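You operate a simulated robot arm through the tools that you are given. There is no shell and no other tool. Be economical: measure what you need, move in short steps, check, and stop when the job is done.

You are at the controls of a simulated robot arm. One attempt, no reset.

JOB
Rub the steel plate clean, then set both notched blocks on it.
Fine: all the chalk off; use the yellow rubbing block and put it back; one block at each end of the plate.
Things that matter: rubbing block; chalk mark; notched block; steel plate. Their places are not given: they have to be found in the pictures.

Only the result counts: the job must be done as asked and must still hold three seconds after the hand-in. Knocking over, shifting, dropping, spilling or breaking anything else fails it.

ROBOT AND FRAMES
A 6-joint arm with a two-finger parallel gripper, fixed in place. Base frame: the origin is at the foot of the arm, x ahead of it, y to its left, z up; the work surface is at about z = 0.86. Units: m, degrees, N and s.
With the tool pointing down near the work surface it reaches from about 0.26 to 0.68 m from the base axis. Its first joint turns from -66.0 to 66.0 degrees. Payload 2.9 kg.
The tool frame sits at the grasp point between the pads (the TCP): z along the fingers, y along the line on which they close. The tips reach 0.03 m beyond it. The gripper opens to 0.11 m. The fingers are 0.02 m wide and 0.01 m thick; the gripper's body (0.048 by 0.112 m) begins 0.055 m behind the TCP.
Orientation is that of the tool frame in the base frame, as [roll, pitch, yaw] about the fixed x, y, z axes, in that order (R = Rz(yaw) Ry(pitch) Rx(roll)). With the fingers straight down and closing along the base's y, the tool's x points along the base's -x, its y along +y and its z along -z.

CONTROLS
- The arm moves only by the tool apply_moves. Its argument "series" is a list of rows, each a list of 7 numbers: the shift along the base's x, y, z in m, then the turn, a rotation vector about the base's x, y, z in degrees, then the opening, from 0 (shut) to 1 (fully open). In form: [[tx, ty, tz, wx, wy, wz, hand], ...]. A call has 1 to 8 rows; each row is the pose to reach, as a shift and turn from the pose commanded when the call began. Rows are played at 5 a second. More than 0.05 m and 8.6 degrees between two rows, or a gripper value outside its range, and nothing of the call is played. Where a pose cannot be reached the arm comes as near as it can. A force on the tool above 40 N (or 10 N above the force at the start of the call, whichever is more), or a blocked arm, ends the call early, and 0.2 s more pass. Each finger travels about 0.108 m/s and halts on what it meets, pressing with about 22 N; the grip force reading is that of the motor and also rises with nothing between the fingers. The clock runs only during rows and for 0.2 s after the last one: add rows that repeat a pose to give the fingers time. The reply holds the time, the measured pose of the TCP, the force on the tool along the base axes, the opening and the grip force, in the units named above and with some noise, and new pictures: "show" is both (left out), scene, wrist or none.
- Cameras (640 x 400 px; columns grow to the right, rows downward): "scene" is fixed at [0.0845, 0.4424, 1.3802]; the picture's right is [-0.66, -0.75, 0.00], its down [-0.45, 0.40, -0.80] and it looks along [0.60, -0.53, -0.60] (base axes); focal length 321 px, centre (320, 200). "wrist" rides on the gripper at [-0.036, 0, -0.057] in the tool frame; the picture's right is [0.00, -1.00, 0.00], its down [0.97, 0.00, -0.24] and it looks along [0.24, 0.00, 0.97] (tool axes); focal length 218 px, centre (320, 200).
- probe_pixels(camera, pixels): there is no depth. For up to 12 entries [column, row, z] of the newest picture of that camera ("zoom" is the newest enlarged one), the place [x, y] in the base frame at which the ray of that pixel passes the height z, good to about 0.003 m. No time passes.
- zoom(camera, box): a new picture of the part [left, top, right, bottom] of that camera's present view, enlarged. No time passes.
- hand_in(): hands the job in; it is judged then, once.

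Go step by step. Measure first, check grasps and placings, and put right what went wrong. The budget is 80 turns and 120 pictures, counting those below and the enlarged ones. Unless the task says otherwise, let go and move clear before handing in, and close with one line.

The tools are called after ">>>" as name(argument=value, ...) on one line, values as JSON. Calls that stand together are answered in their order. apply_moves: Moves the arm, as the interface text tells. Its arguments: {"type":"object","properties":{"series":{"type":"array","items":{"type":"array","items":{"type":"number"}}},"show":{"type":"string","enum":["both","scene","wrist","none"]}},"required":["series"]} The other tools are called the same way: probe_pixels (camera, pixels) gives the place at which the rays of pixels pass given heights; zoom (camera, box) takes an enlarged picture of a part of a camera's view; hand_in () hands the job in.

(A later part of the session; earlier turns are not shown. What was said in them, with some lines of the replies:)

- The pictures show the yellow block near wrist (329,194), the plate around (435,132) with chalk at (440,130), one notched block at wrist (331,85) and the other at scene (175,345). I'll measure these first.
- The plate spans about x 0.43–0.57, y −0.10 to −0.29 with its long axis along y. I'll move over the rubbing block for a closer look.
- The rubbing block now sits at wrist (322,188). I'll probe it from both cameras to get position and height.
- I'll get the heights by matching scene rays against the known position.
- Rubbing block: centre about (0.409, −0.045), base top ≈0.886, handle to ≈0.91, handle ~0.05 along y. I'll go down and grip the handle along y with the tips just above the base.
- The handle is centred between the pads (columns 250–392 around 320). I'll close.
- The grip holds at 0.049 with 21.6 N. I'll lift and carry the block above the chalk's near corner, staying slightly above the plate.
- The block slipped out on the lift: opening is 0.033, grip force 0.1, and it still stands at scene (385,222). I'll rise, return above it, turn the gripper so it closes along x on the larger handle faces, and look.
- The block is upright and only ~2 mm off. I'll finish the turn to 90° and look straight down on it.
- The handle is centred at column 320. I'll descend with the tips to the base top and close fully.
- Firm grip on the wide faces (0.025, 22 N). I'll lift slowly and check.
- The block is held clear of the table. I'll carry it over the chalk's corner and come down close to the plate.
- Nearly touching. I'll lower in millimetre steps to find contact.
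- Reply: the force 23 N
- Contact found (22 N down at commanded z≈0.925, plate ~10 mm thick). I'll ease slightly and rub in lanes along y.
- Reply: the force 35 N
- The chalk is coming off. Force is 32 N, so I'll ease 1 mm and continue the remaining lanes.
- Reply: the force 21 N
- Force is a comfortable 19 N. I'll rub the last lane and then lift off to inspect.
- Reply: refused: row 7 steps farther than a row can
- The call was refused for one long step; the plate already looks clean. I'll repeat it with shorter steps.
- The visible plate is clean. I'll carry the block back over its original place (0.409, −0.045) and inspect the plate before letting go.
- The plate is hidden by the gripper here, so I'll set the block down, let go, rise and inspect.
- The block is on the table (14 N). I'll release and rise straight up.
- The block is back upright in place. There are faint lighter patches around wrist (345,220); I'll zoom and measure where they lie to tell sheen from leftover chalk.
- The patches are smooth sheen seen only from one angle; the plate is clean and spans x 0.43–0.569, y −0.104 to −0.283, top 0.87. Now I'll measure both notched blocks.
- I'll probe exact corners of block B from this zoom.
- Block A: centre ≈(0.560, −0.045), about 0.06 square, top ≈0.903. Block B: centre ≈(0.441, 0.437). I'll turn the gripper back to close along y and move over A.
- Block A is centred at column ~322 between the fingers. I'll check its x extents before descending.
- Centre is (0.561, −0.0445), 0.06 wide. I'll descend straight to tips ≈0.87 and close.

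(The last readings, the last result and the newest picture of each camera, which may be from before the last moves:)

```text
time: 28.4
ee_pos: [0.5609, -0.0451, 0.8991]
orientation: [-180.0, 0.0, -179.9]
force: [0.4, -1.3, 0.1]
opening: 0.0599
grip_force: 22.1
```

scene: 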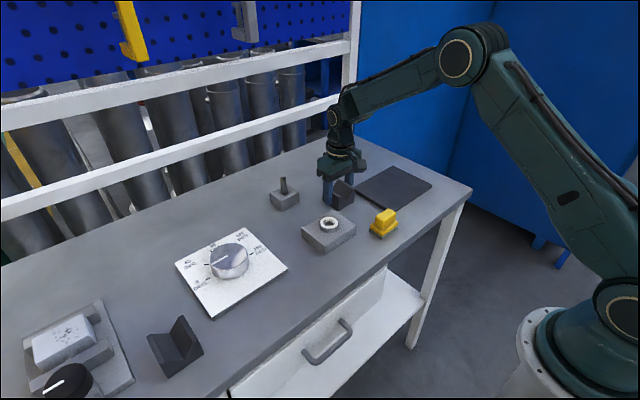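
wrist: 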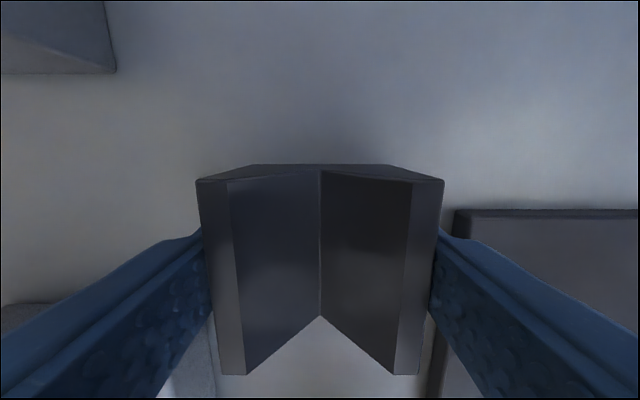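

Gripped at 0.060 with 22 N. I'll lift slowly and check it holds.

>>> apply_moves(series=[[0, 0, 0.004, 0, 0, 0, 0], [0, 0, 0.01, 0, 0, 0, 0], [0, 0, 0.018, 0, 0, 0, 0], [0, 0, 0.028, 0, 0, 0, 0], [0, 0, 0.038, 0, 0, 0, 0], [0, 0, 0.04, 0, 0, 0, 0]], show="scene")

```text
time: 29.8
ee_pos: [0.5613, -0.044, 0.9396]
orientation: [-180.0, 0.0, -179.9]
force: [-0.3, -1.1, -8.5]
opening: 0.0599
grip_force: 22.4
```

scene: 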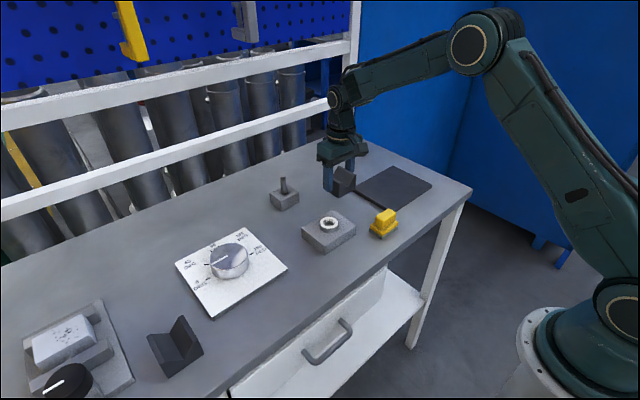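

It holds (8.5 N weight). I'll carry it to the far end of the plate, centre (0.500, −0.2485).

>>> apply_moves(series=[[-0.005, -0.015, 0, 0, 0, 0, 0], [-0.013, -0.045, 0, 0, 0, 0, 0], [-0.024, -0.08, 0, 0, 0, 0, 0], [-0.035, -0.115, 0, 0, 0, 0, 0], [-0.045, -0.15, 0, 0, 0, 0, 0], [-0.055, -0.182, 0, 0, 0, 0, 0], [-0.061, -0.203, 0, 0, 0, 0, 0], [-0.061, -0.204, -0.012, 0, 0, 0, 0]], show="both")

>>> zoom(camera="scene", box=[340, 130, 460, 220])

```text
time: 31.6
ee_pos: [0.4994, -0.2481, 0.9293]
orientation: [180.0, 0.1, -180.0]
force: [0.1, 0.3, -8.9]
opening: 0.0599
grip_force: 22.4
```

scene: 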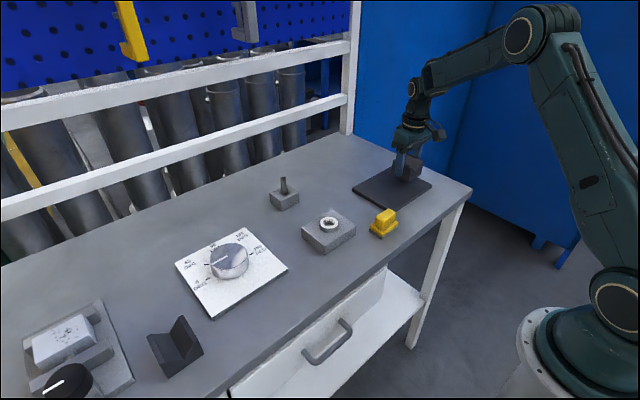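
wrist: 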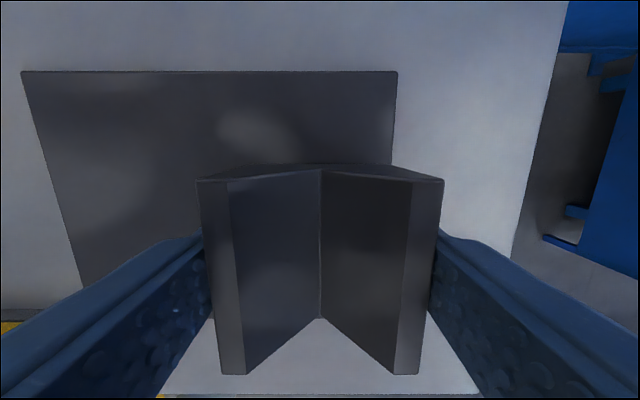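

```text
4.44 times, centred on (400, 175) of scene
```

zoom: 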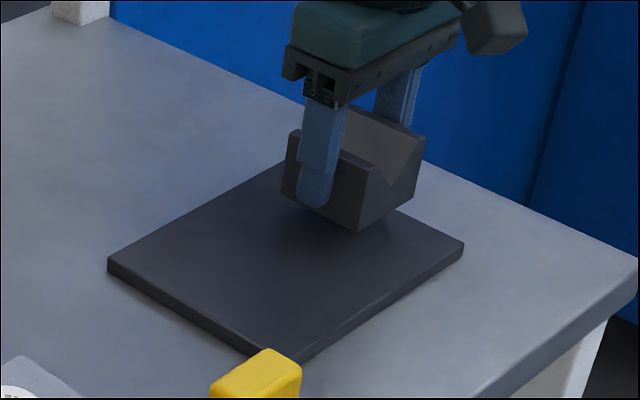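

The block hangs above the far end. I'll check the plate's edges from here before lowering.

>>> probe_pixels(camera="wrist", pixels=[[397, 72, 0.87], [22, 72, 0.87], [392, 163, 0.87], [82, 288, 0.87]])

>>> apply_moves(series=[[0, 0, -0.008, 0, 0, 0, 0], [0, 0, -0.014, 0, 0, 0, 0], [0, 0, -0.017, 0, 0, 0, 0], [0, 0, -0.017, 0, 0, 0, 0]], show="none")

```text
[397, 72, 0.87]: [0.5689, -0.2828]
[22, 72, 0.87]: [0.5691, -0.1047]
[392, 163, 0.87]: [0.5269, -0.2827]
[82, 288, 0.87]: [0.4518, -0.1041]
```

```text
time: 32.6
ee_pos: [0.4997, -0.2475, 0.9115]
orientation: [-180.0, 0.0, 180.0]
force: [-0.4, -0.8, -8.1]
opening: 0.0599
grip_force: 21.9
```

The edges confirm y −0.104 to −0.283. Still no contact at 0.911; I'll lower the last millimetres.

>>> apply_moves(series=[[0, 0, -0.001, 0, 0, 0, 0], [0, 0, -0.002, 0, 0, 0, 0], [0, 0, -0.002, 0, 0, 0, 0]], show="none")

```text
time: 33.4
ee_pos: [0.501, -0.249, 0.9092]
orientation: [-179.9, 0.1, -180.0]
force: [-6.9, 3.4, 14.2]
opening: 0.0596
grip_force: 22.4
```

Contact made (14 N up). I'll release and rise straight up.

>>> apply_moves(series=[[0, 0, 0.001, 0, 0, 0, 0], [0, 0, 0.001, 0, 0, 0, 0.6], [0, 0, 0.001, 0, 0, 0, 0.7], [0, 0, 0.001, 0, 0, 0, 0.7], [0, 0, 0.03, 0, 0, 0, 0.7], [0, 0, 0.07, 0, 0, 0, 0.7], [0, 0, 0.115, 0, 0, 0, 0.7], [0, 0.03, 0.14, 0, 0, 0, 0.7]], show="both")

>>> zoom(camera="scene", box=[340, 130, 460, 220])

```text
time: 35.2
ee_pos: [0.4969, -0.2192, 1.0498]
orientation: [-179.9, 0.0, -179.9]
force: [0.2, 0.0, -0.2]
opening: 0.077
grip_force: 0.2
```

scene: 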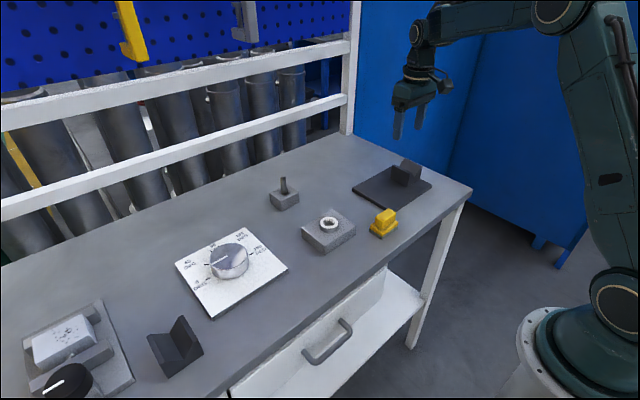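
wrist: 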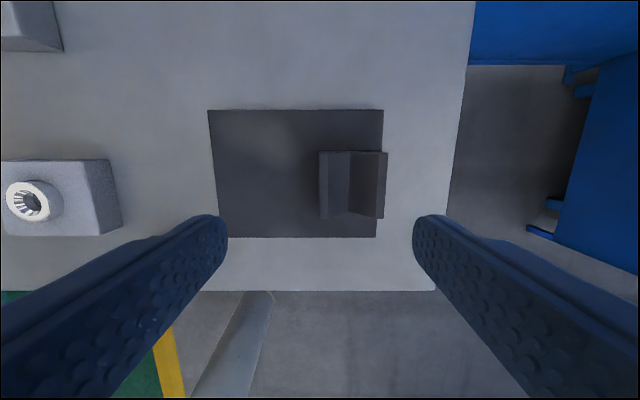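

```text
4.44 times, centred on (400, 175) of scene
```

zoom: 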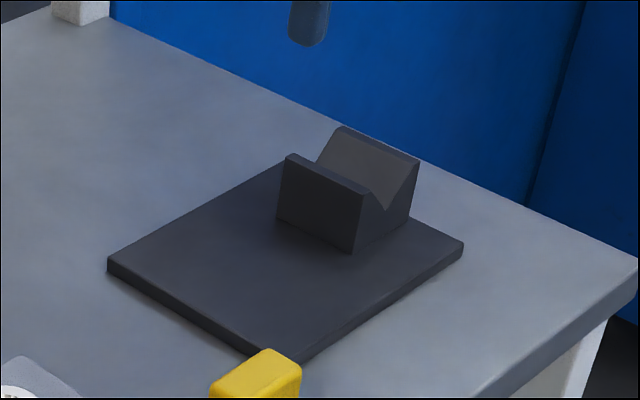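

Block A sits flat at the far end. Now I'll travel to block B at (0.441, 0.437), staying high.

>>> apply_moves(series=[[-0.003, 0.03, 0, 0, 0, 0, 0.7], [-0.006, 0.075, 0, 0, 0, 0, 0.7], [-0.01, 0.12, 0, 0, 0, 0, 0.7], [-0.014, 0.165, 0, 0, 0, 0, 0.7], [-0.018, 0.21, 0, 0, 0, 0, 0.7], [-0.022, 0.255, 0, 0, 0, 0, 0.7], [-0.026, 0.3, 0, 0, 0, 0, 0.7], [-0.03, 0.335, 0, 0, 0, 0, 0.7]], show="none")

>>> apply_moves(series=[[-0.004, 0.045, 0, 0, 0, 0, 0.7], [-0.008, 0.09, 0, 0, 0, 0, 0.7], [-0.012, 0.135, 0, 0, 0, 0, 0.7], [-0.016, 0.18, 0, 0, 0, 0, 0.7], [-0.02, 0.225, 0, 0, 0, 0, 0.7], [-0.025, 0.27, 0, 0, 0, 0, 0.7], [-0.029, 0.3105, 0, 0, 0, 0, 0.7], [-0.029, 0.3205, -0.03, 0, 0, 0, 0.7]], show="both")

```text
time: 37.0
ee_pos: [0.4712, 0.1187, 1.0494]
orientation: [-180.0, 0.0, 179.8]
force: [0.1, -1.1, -0.5]
opening: 0.0773
grip_force: 0.0
```

```text
time: 38.8
ee_pos: [0.4402, 0.4375, 1.0206]
orientation: [180.0, 0.0, -179.9]
force: [0.6, -0.3, -0.2]
opening: 0.077
grip_force: 0.0
```

scene: 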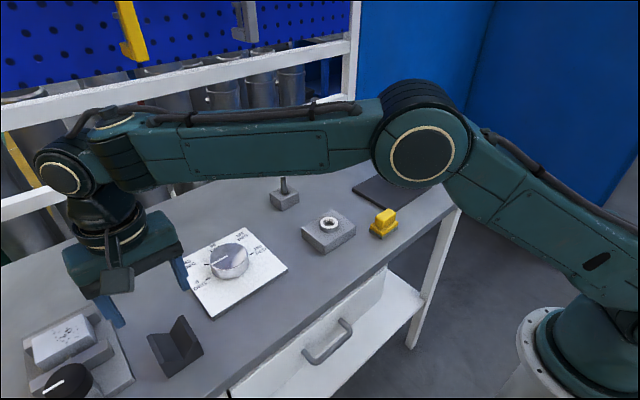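
wrist: 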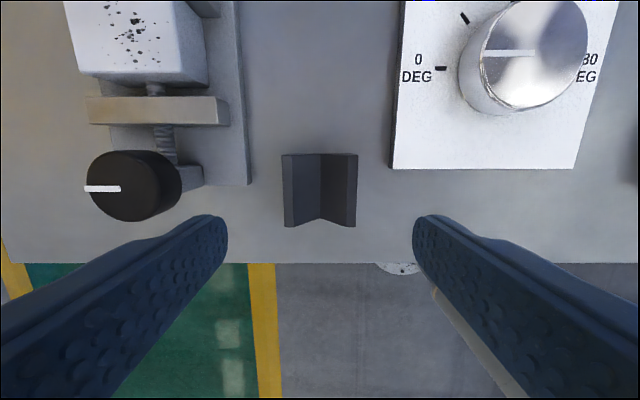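

Block B is centred at column 320. I'll measure it and the clearances to the vise base (247,185) and dial plate (391,165).

>>> probe_pixels(camera="wrist", pixels=[[282, 155, 0.903], [357, 154, 0.903], [285, 227, 0.903], [355, 227, 0.903], [249, 185, 0.865], [391, 168, 0.86], [203, 190, 0.88], [182, 200, 0.9], [182, 200, 0.94]])

```text
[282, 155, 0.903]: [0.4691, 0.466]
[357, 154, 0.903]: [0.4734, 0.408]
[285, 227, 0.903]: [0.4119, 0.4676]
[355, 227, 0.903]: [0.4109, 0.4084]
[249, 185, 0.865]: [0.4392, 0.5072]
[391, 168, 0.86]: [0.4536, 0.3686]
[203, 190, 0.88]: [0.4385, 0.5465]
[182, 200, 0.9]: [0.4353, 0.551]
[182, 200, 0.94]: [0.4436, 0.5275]
```

Clearances are fine (fingers reach y 0.389–0.486; neighbours at 0.369 and 0.507). I'll descend and grip.

>>> apply_moves(series=[[0, 0.0005, -0.04, 0, 0, 0, 0.7], [0, 0.0005, -0.08, 0, 0, 0, 0.7], [0, 0.0005, -0.108, 0, 0, 0, 0.7], [0, 0.0005, -0.119, 0, 0, 0, 0.7], [0, 0.0005, -0.119, 0, 0, 0, 0.5], [0, 0.0005, -0.119, 0, 0, 0, 0.2], [0, 0.0005, -0.119, 0, 0, 0, 0], [0, 0.0005, -0.119, 0, 0, 0, 0]], show="wrist")

```text
time: 40.6
ee_pos: [0.4421, 0.4364, 0.9001]
orientation: [179.9, 0.0, -180.0]
force: [1.9, 0.4, 0.8]
opening: 0.0599
grip_force: 21.8
```

wrist: 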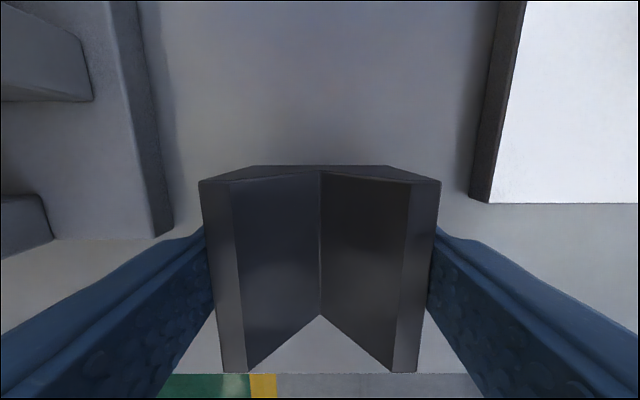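

Gripped at 0.060, 22 N. I'll lift smoothly.

>>> apply_moves(series=[[0, 0, 0.004, 0, 0, 0, 0], [0, 0, 0.01, 0, 0, 0, 0], [0, 0, 0.02, 0, 0, 0, 0], [0, 0, 0.035, 0, 0, 0, 0], [0, 0, 0.055, 0, 0, 0, 0], [0, 0, 0.08, 0, 0, 0, 0], [0, 0, 0.105, 0, 0, 0, 0], [0, 0, 0.12, 0, 0, 0, 0]], show="scene")

```text
time: 42.4
ee_pos: [0.442, 0.4375, 1.0191]
orientation: [-180.0, -0.1, 180.0]
force: [0.2, 0.2, -8.9]
opening: 0.0601
grip_force: 21.8
```

scene: 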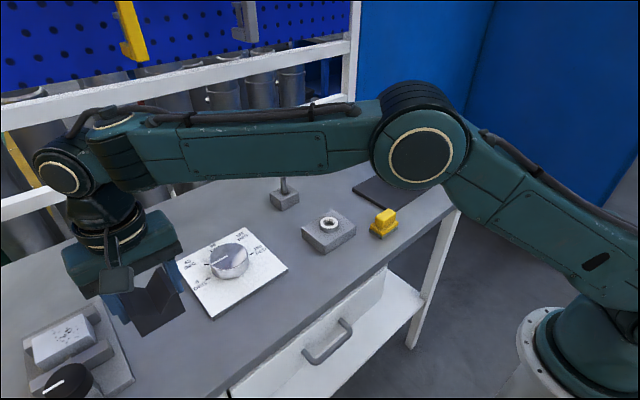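

Held (8.9 N). I'll carry it over to the near end of the plate.

>>> apply_moves(series=[[0.002, -0.02, 0, 0, 0, 0, 0], [0.005, -0.055, 0, 0, 0, 0, 0], [0.009, -0.095, 0, 0, 0, 0, 0], [0.013, -0.135, 0, 0, 0, 0, 0], [0.017, -0.175, 0, 0, 0, 0, 0], [0.021, -0.215, 0, 0, 0, 0, 0], [0.025, -0.255, 0, 0, 0, 0, 0], [0.029, -0.29, 0, 0, 0, 0, 0]], show="none")

>>> apply_moves(series=[[0.004, -0.04, 0, 0, 0, 0, 0], [0.008, -0.08, 0, 0, 0, 0, 0], [0.012, -0.12, 0, 0, 0, 0, 0], [0.016, -0.16, 0, 0, 0, 0, 0], [0.02, -0.2, 0, 0, 0, 0, 0], [0.025, -0.24, 0, 0, 0, 0, 0], [0.0299, -0.27, 0, 0, 0, 0, 0], [0.0299, -0.2858, -0.01, 0, 0, 0, 0]], show="both")

```text
time: 44.2
ee_pos: [0.472, 0.1451, 1.0185]
orientation: [180.0, -0.1, -179.9]
force: [-0.2, -0.3, -9.0]
opening: 0.0599
grip_force: 22.3
```

```text
time: 46.0
ee_pos: [0.4982, -0.1396, 1.0105]
orientation: [179.9, 0.0, 180.0]
force: [0.0, -0.3, -8.7]
opening: 0.0598
grip_force: 21.7
```

scene: 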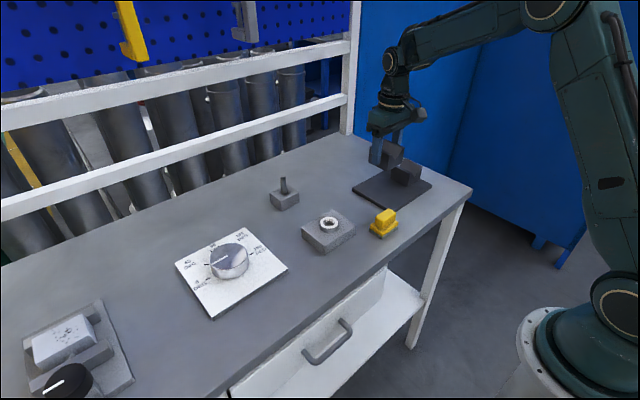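
wrist: 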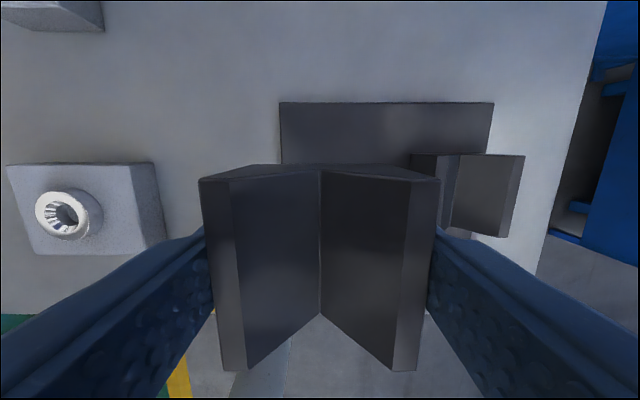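

It is above the near end with clear space to block A. I'll lower to just above the plate.

>>> apply_moves(series=[[0, 0, -0.025, 0, 0, 0, 0], [0, 0, -0.055, 0, 0, 0, 0], [0, 0, -0.08, 0, 0, 0, 0], [0, 0, -0.092, 0, 0, 0, 0], [0, 0, -0.098, 0, 0, 0, 0], [0, 0, -0.098, 0, 0, 0, 0]], show="none")

>>> zoom(camera="scene", box=[340, 130, 460, 220])

```text
time: 47.4
ee_pos: [0.5001, -0.1387, 0.9125]
orientation: [180.0, 0.0, 180.0]
force: [-0.9, -1.0, -4.9]
opening: 0.0601
grip_force: 22.1
```

```text
4.44 times, centred on (400, 175) of scene
```

zoom: 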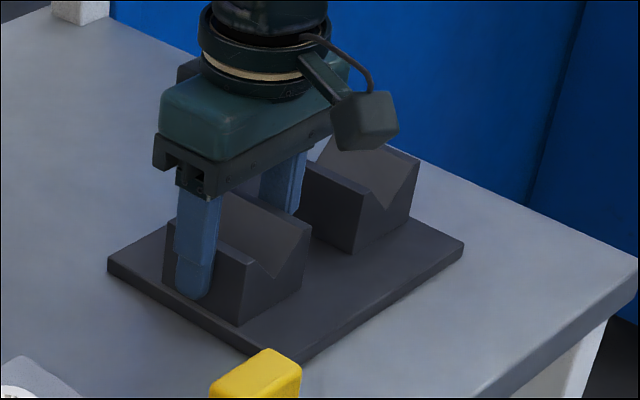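

Force has dropped to −4.9 N, so it is just touching. I'll press down one more millimetre to confirm.

>>> apply_moves(series=[[0, 0, -0.001, 0, 0, 0, 0], [0, 0, -0.001, 0, 0, 0, 0]], show="none")

```text
time: 48.0
ee_pos: [0.5, -0.1387, 0.9118]
orientation: [180.0, 0.0, 180.0]
force: [-7.9, 0.5, 10.7]
opening: 0.0598
grip_force: 22.4
```

Full contact (10.7 N). I'll release and rise straight up.

>>> apply_moves(series=[[0, 0, 0.0005, 0, 0, 0, 0], [0, 0, 0.0005, 0, 0, 0, 0.6], [0, 0, 0.0005, 0, 0, 0, 0.7], [0, 0, 0.0005, 0, 0, 0, 0.7], [0, 0, 0.03, 0, 0, 0, 0.7], [0, 0, 0.07, 0, 0, 0, 0.7], [0, 0, 0.115, 0, 0, 0, 0.7], [0, 0, 0.15, 0, 0, 0, 0.7]], show="both")

>>> zoom(camera="scene", box=[340, 130, 460, 250])

>>> zoom(camera="wrist", box=[230, 80, 470, 280])

```text
time: 49.8
ee_pos: [0.4989, -0.1409, 1.0601]
orientation: [-180.0, 0.0, -180.0]
force: [1.0, 0.0, 0.4]
opening: 0.0771
grip_force: 0.1
```

scene: 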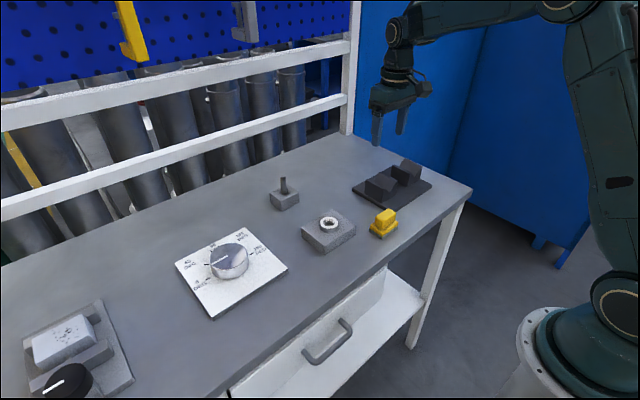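
wrist: 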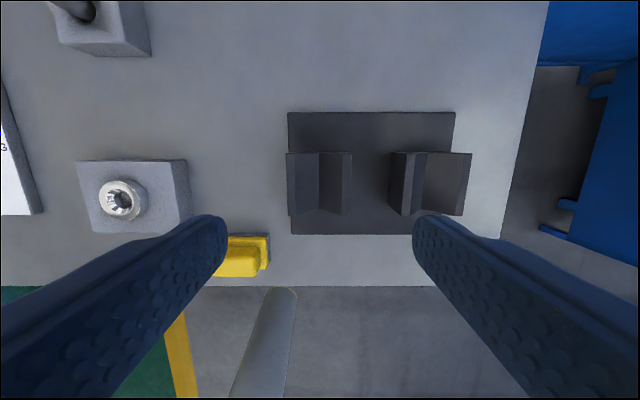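

```text
3.33 times, centred on (400, 190) of scene
```

zoom: 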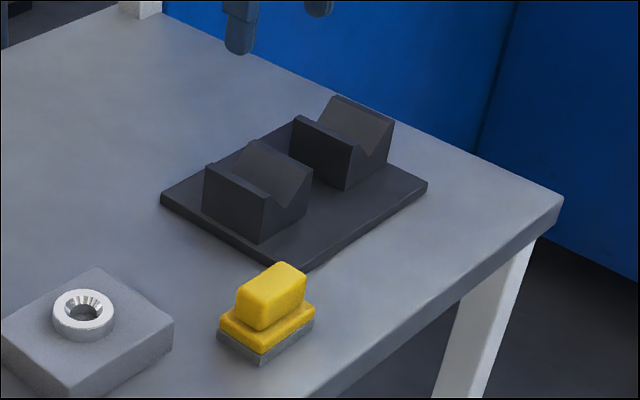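

```text
2.00 times, centred on (350, 180) of wrist
```

zoom: 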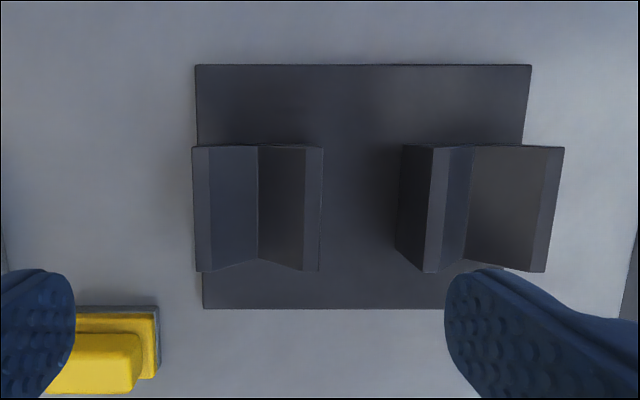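

Both blocks sit flat and aligned at the two ends of the clean plate (scene zoom (258,190) and (343,140)). The rubbing block stands at its old place and the gripper is clear, so I'll hand in.

>>> hand_in()

```text
The job is handed in.
```

I rubbed the plate clean and saw no chalk left. The yellow rubbing block is back in its place, and one notched block sits flat at each end of the plate. The rubbing block slipped from the first grip and shifted about 2 mm; I allowed for that when putting it back.
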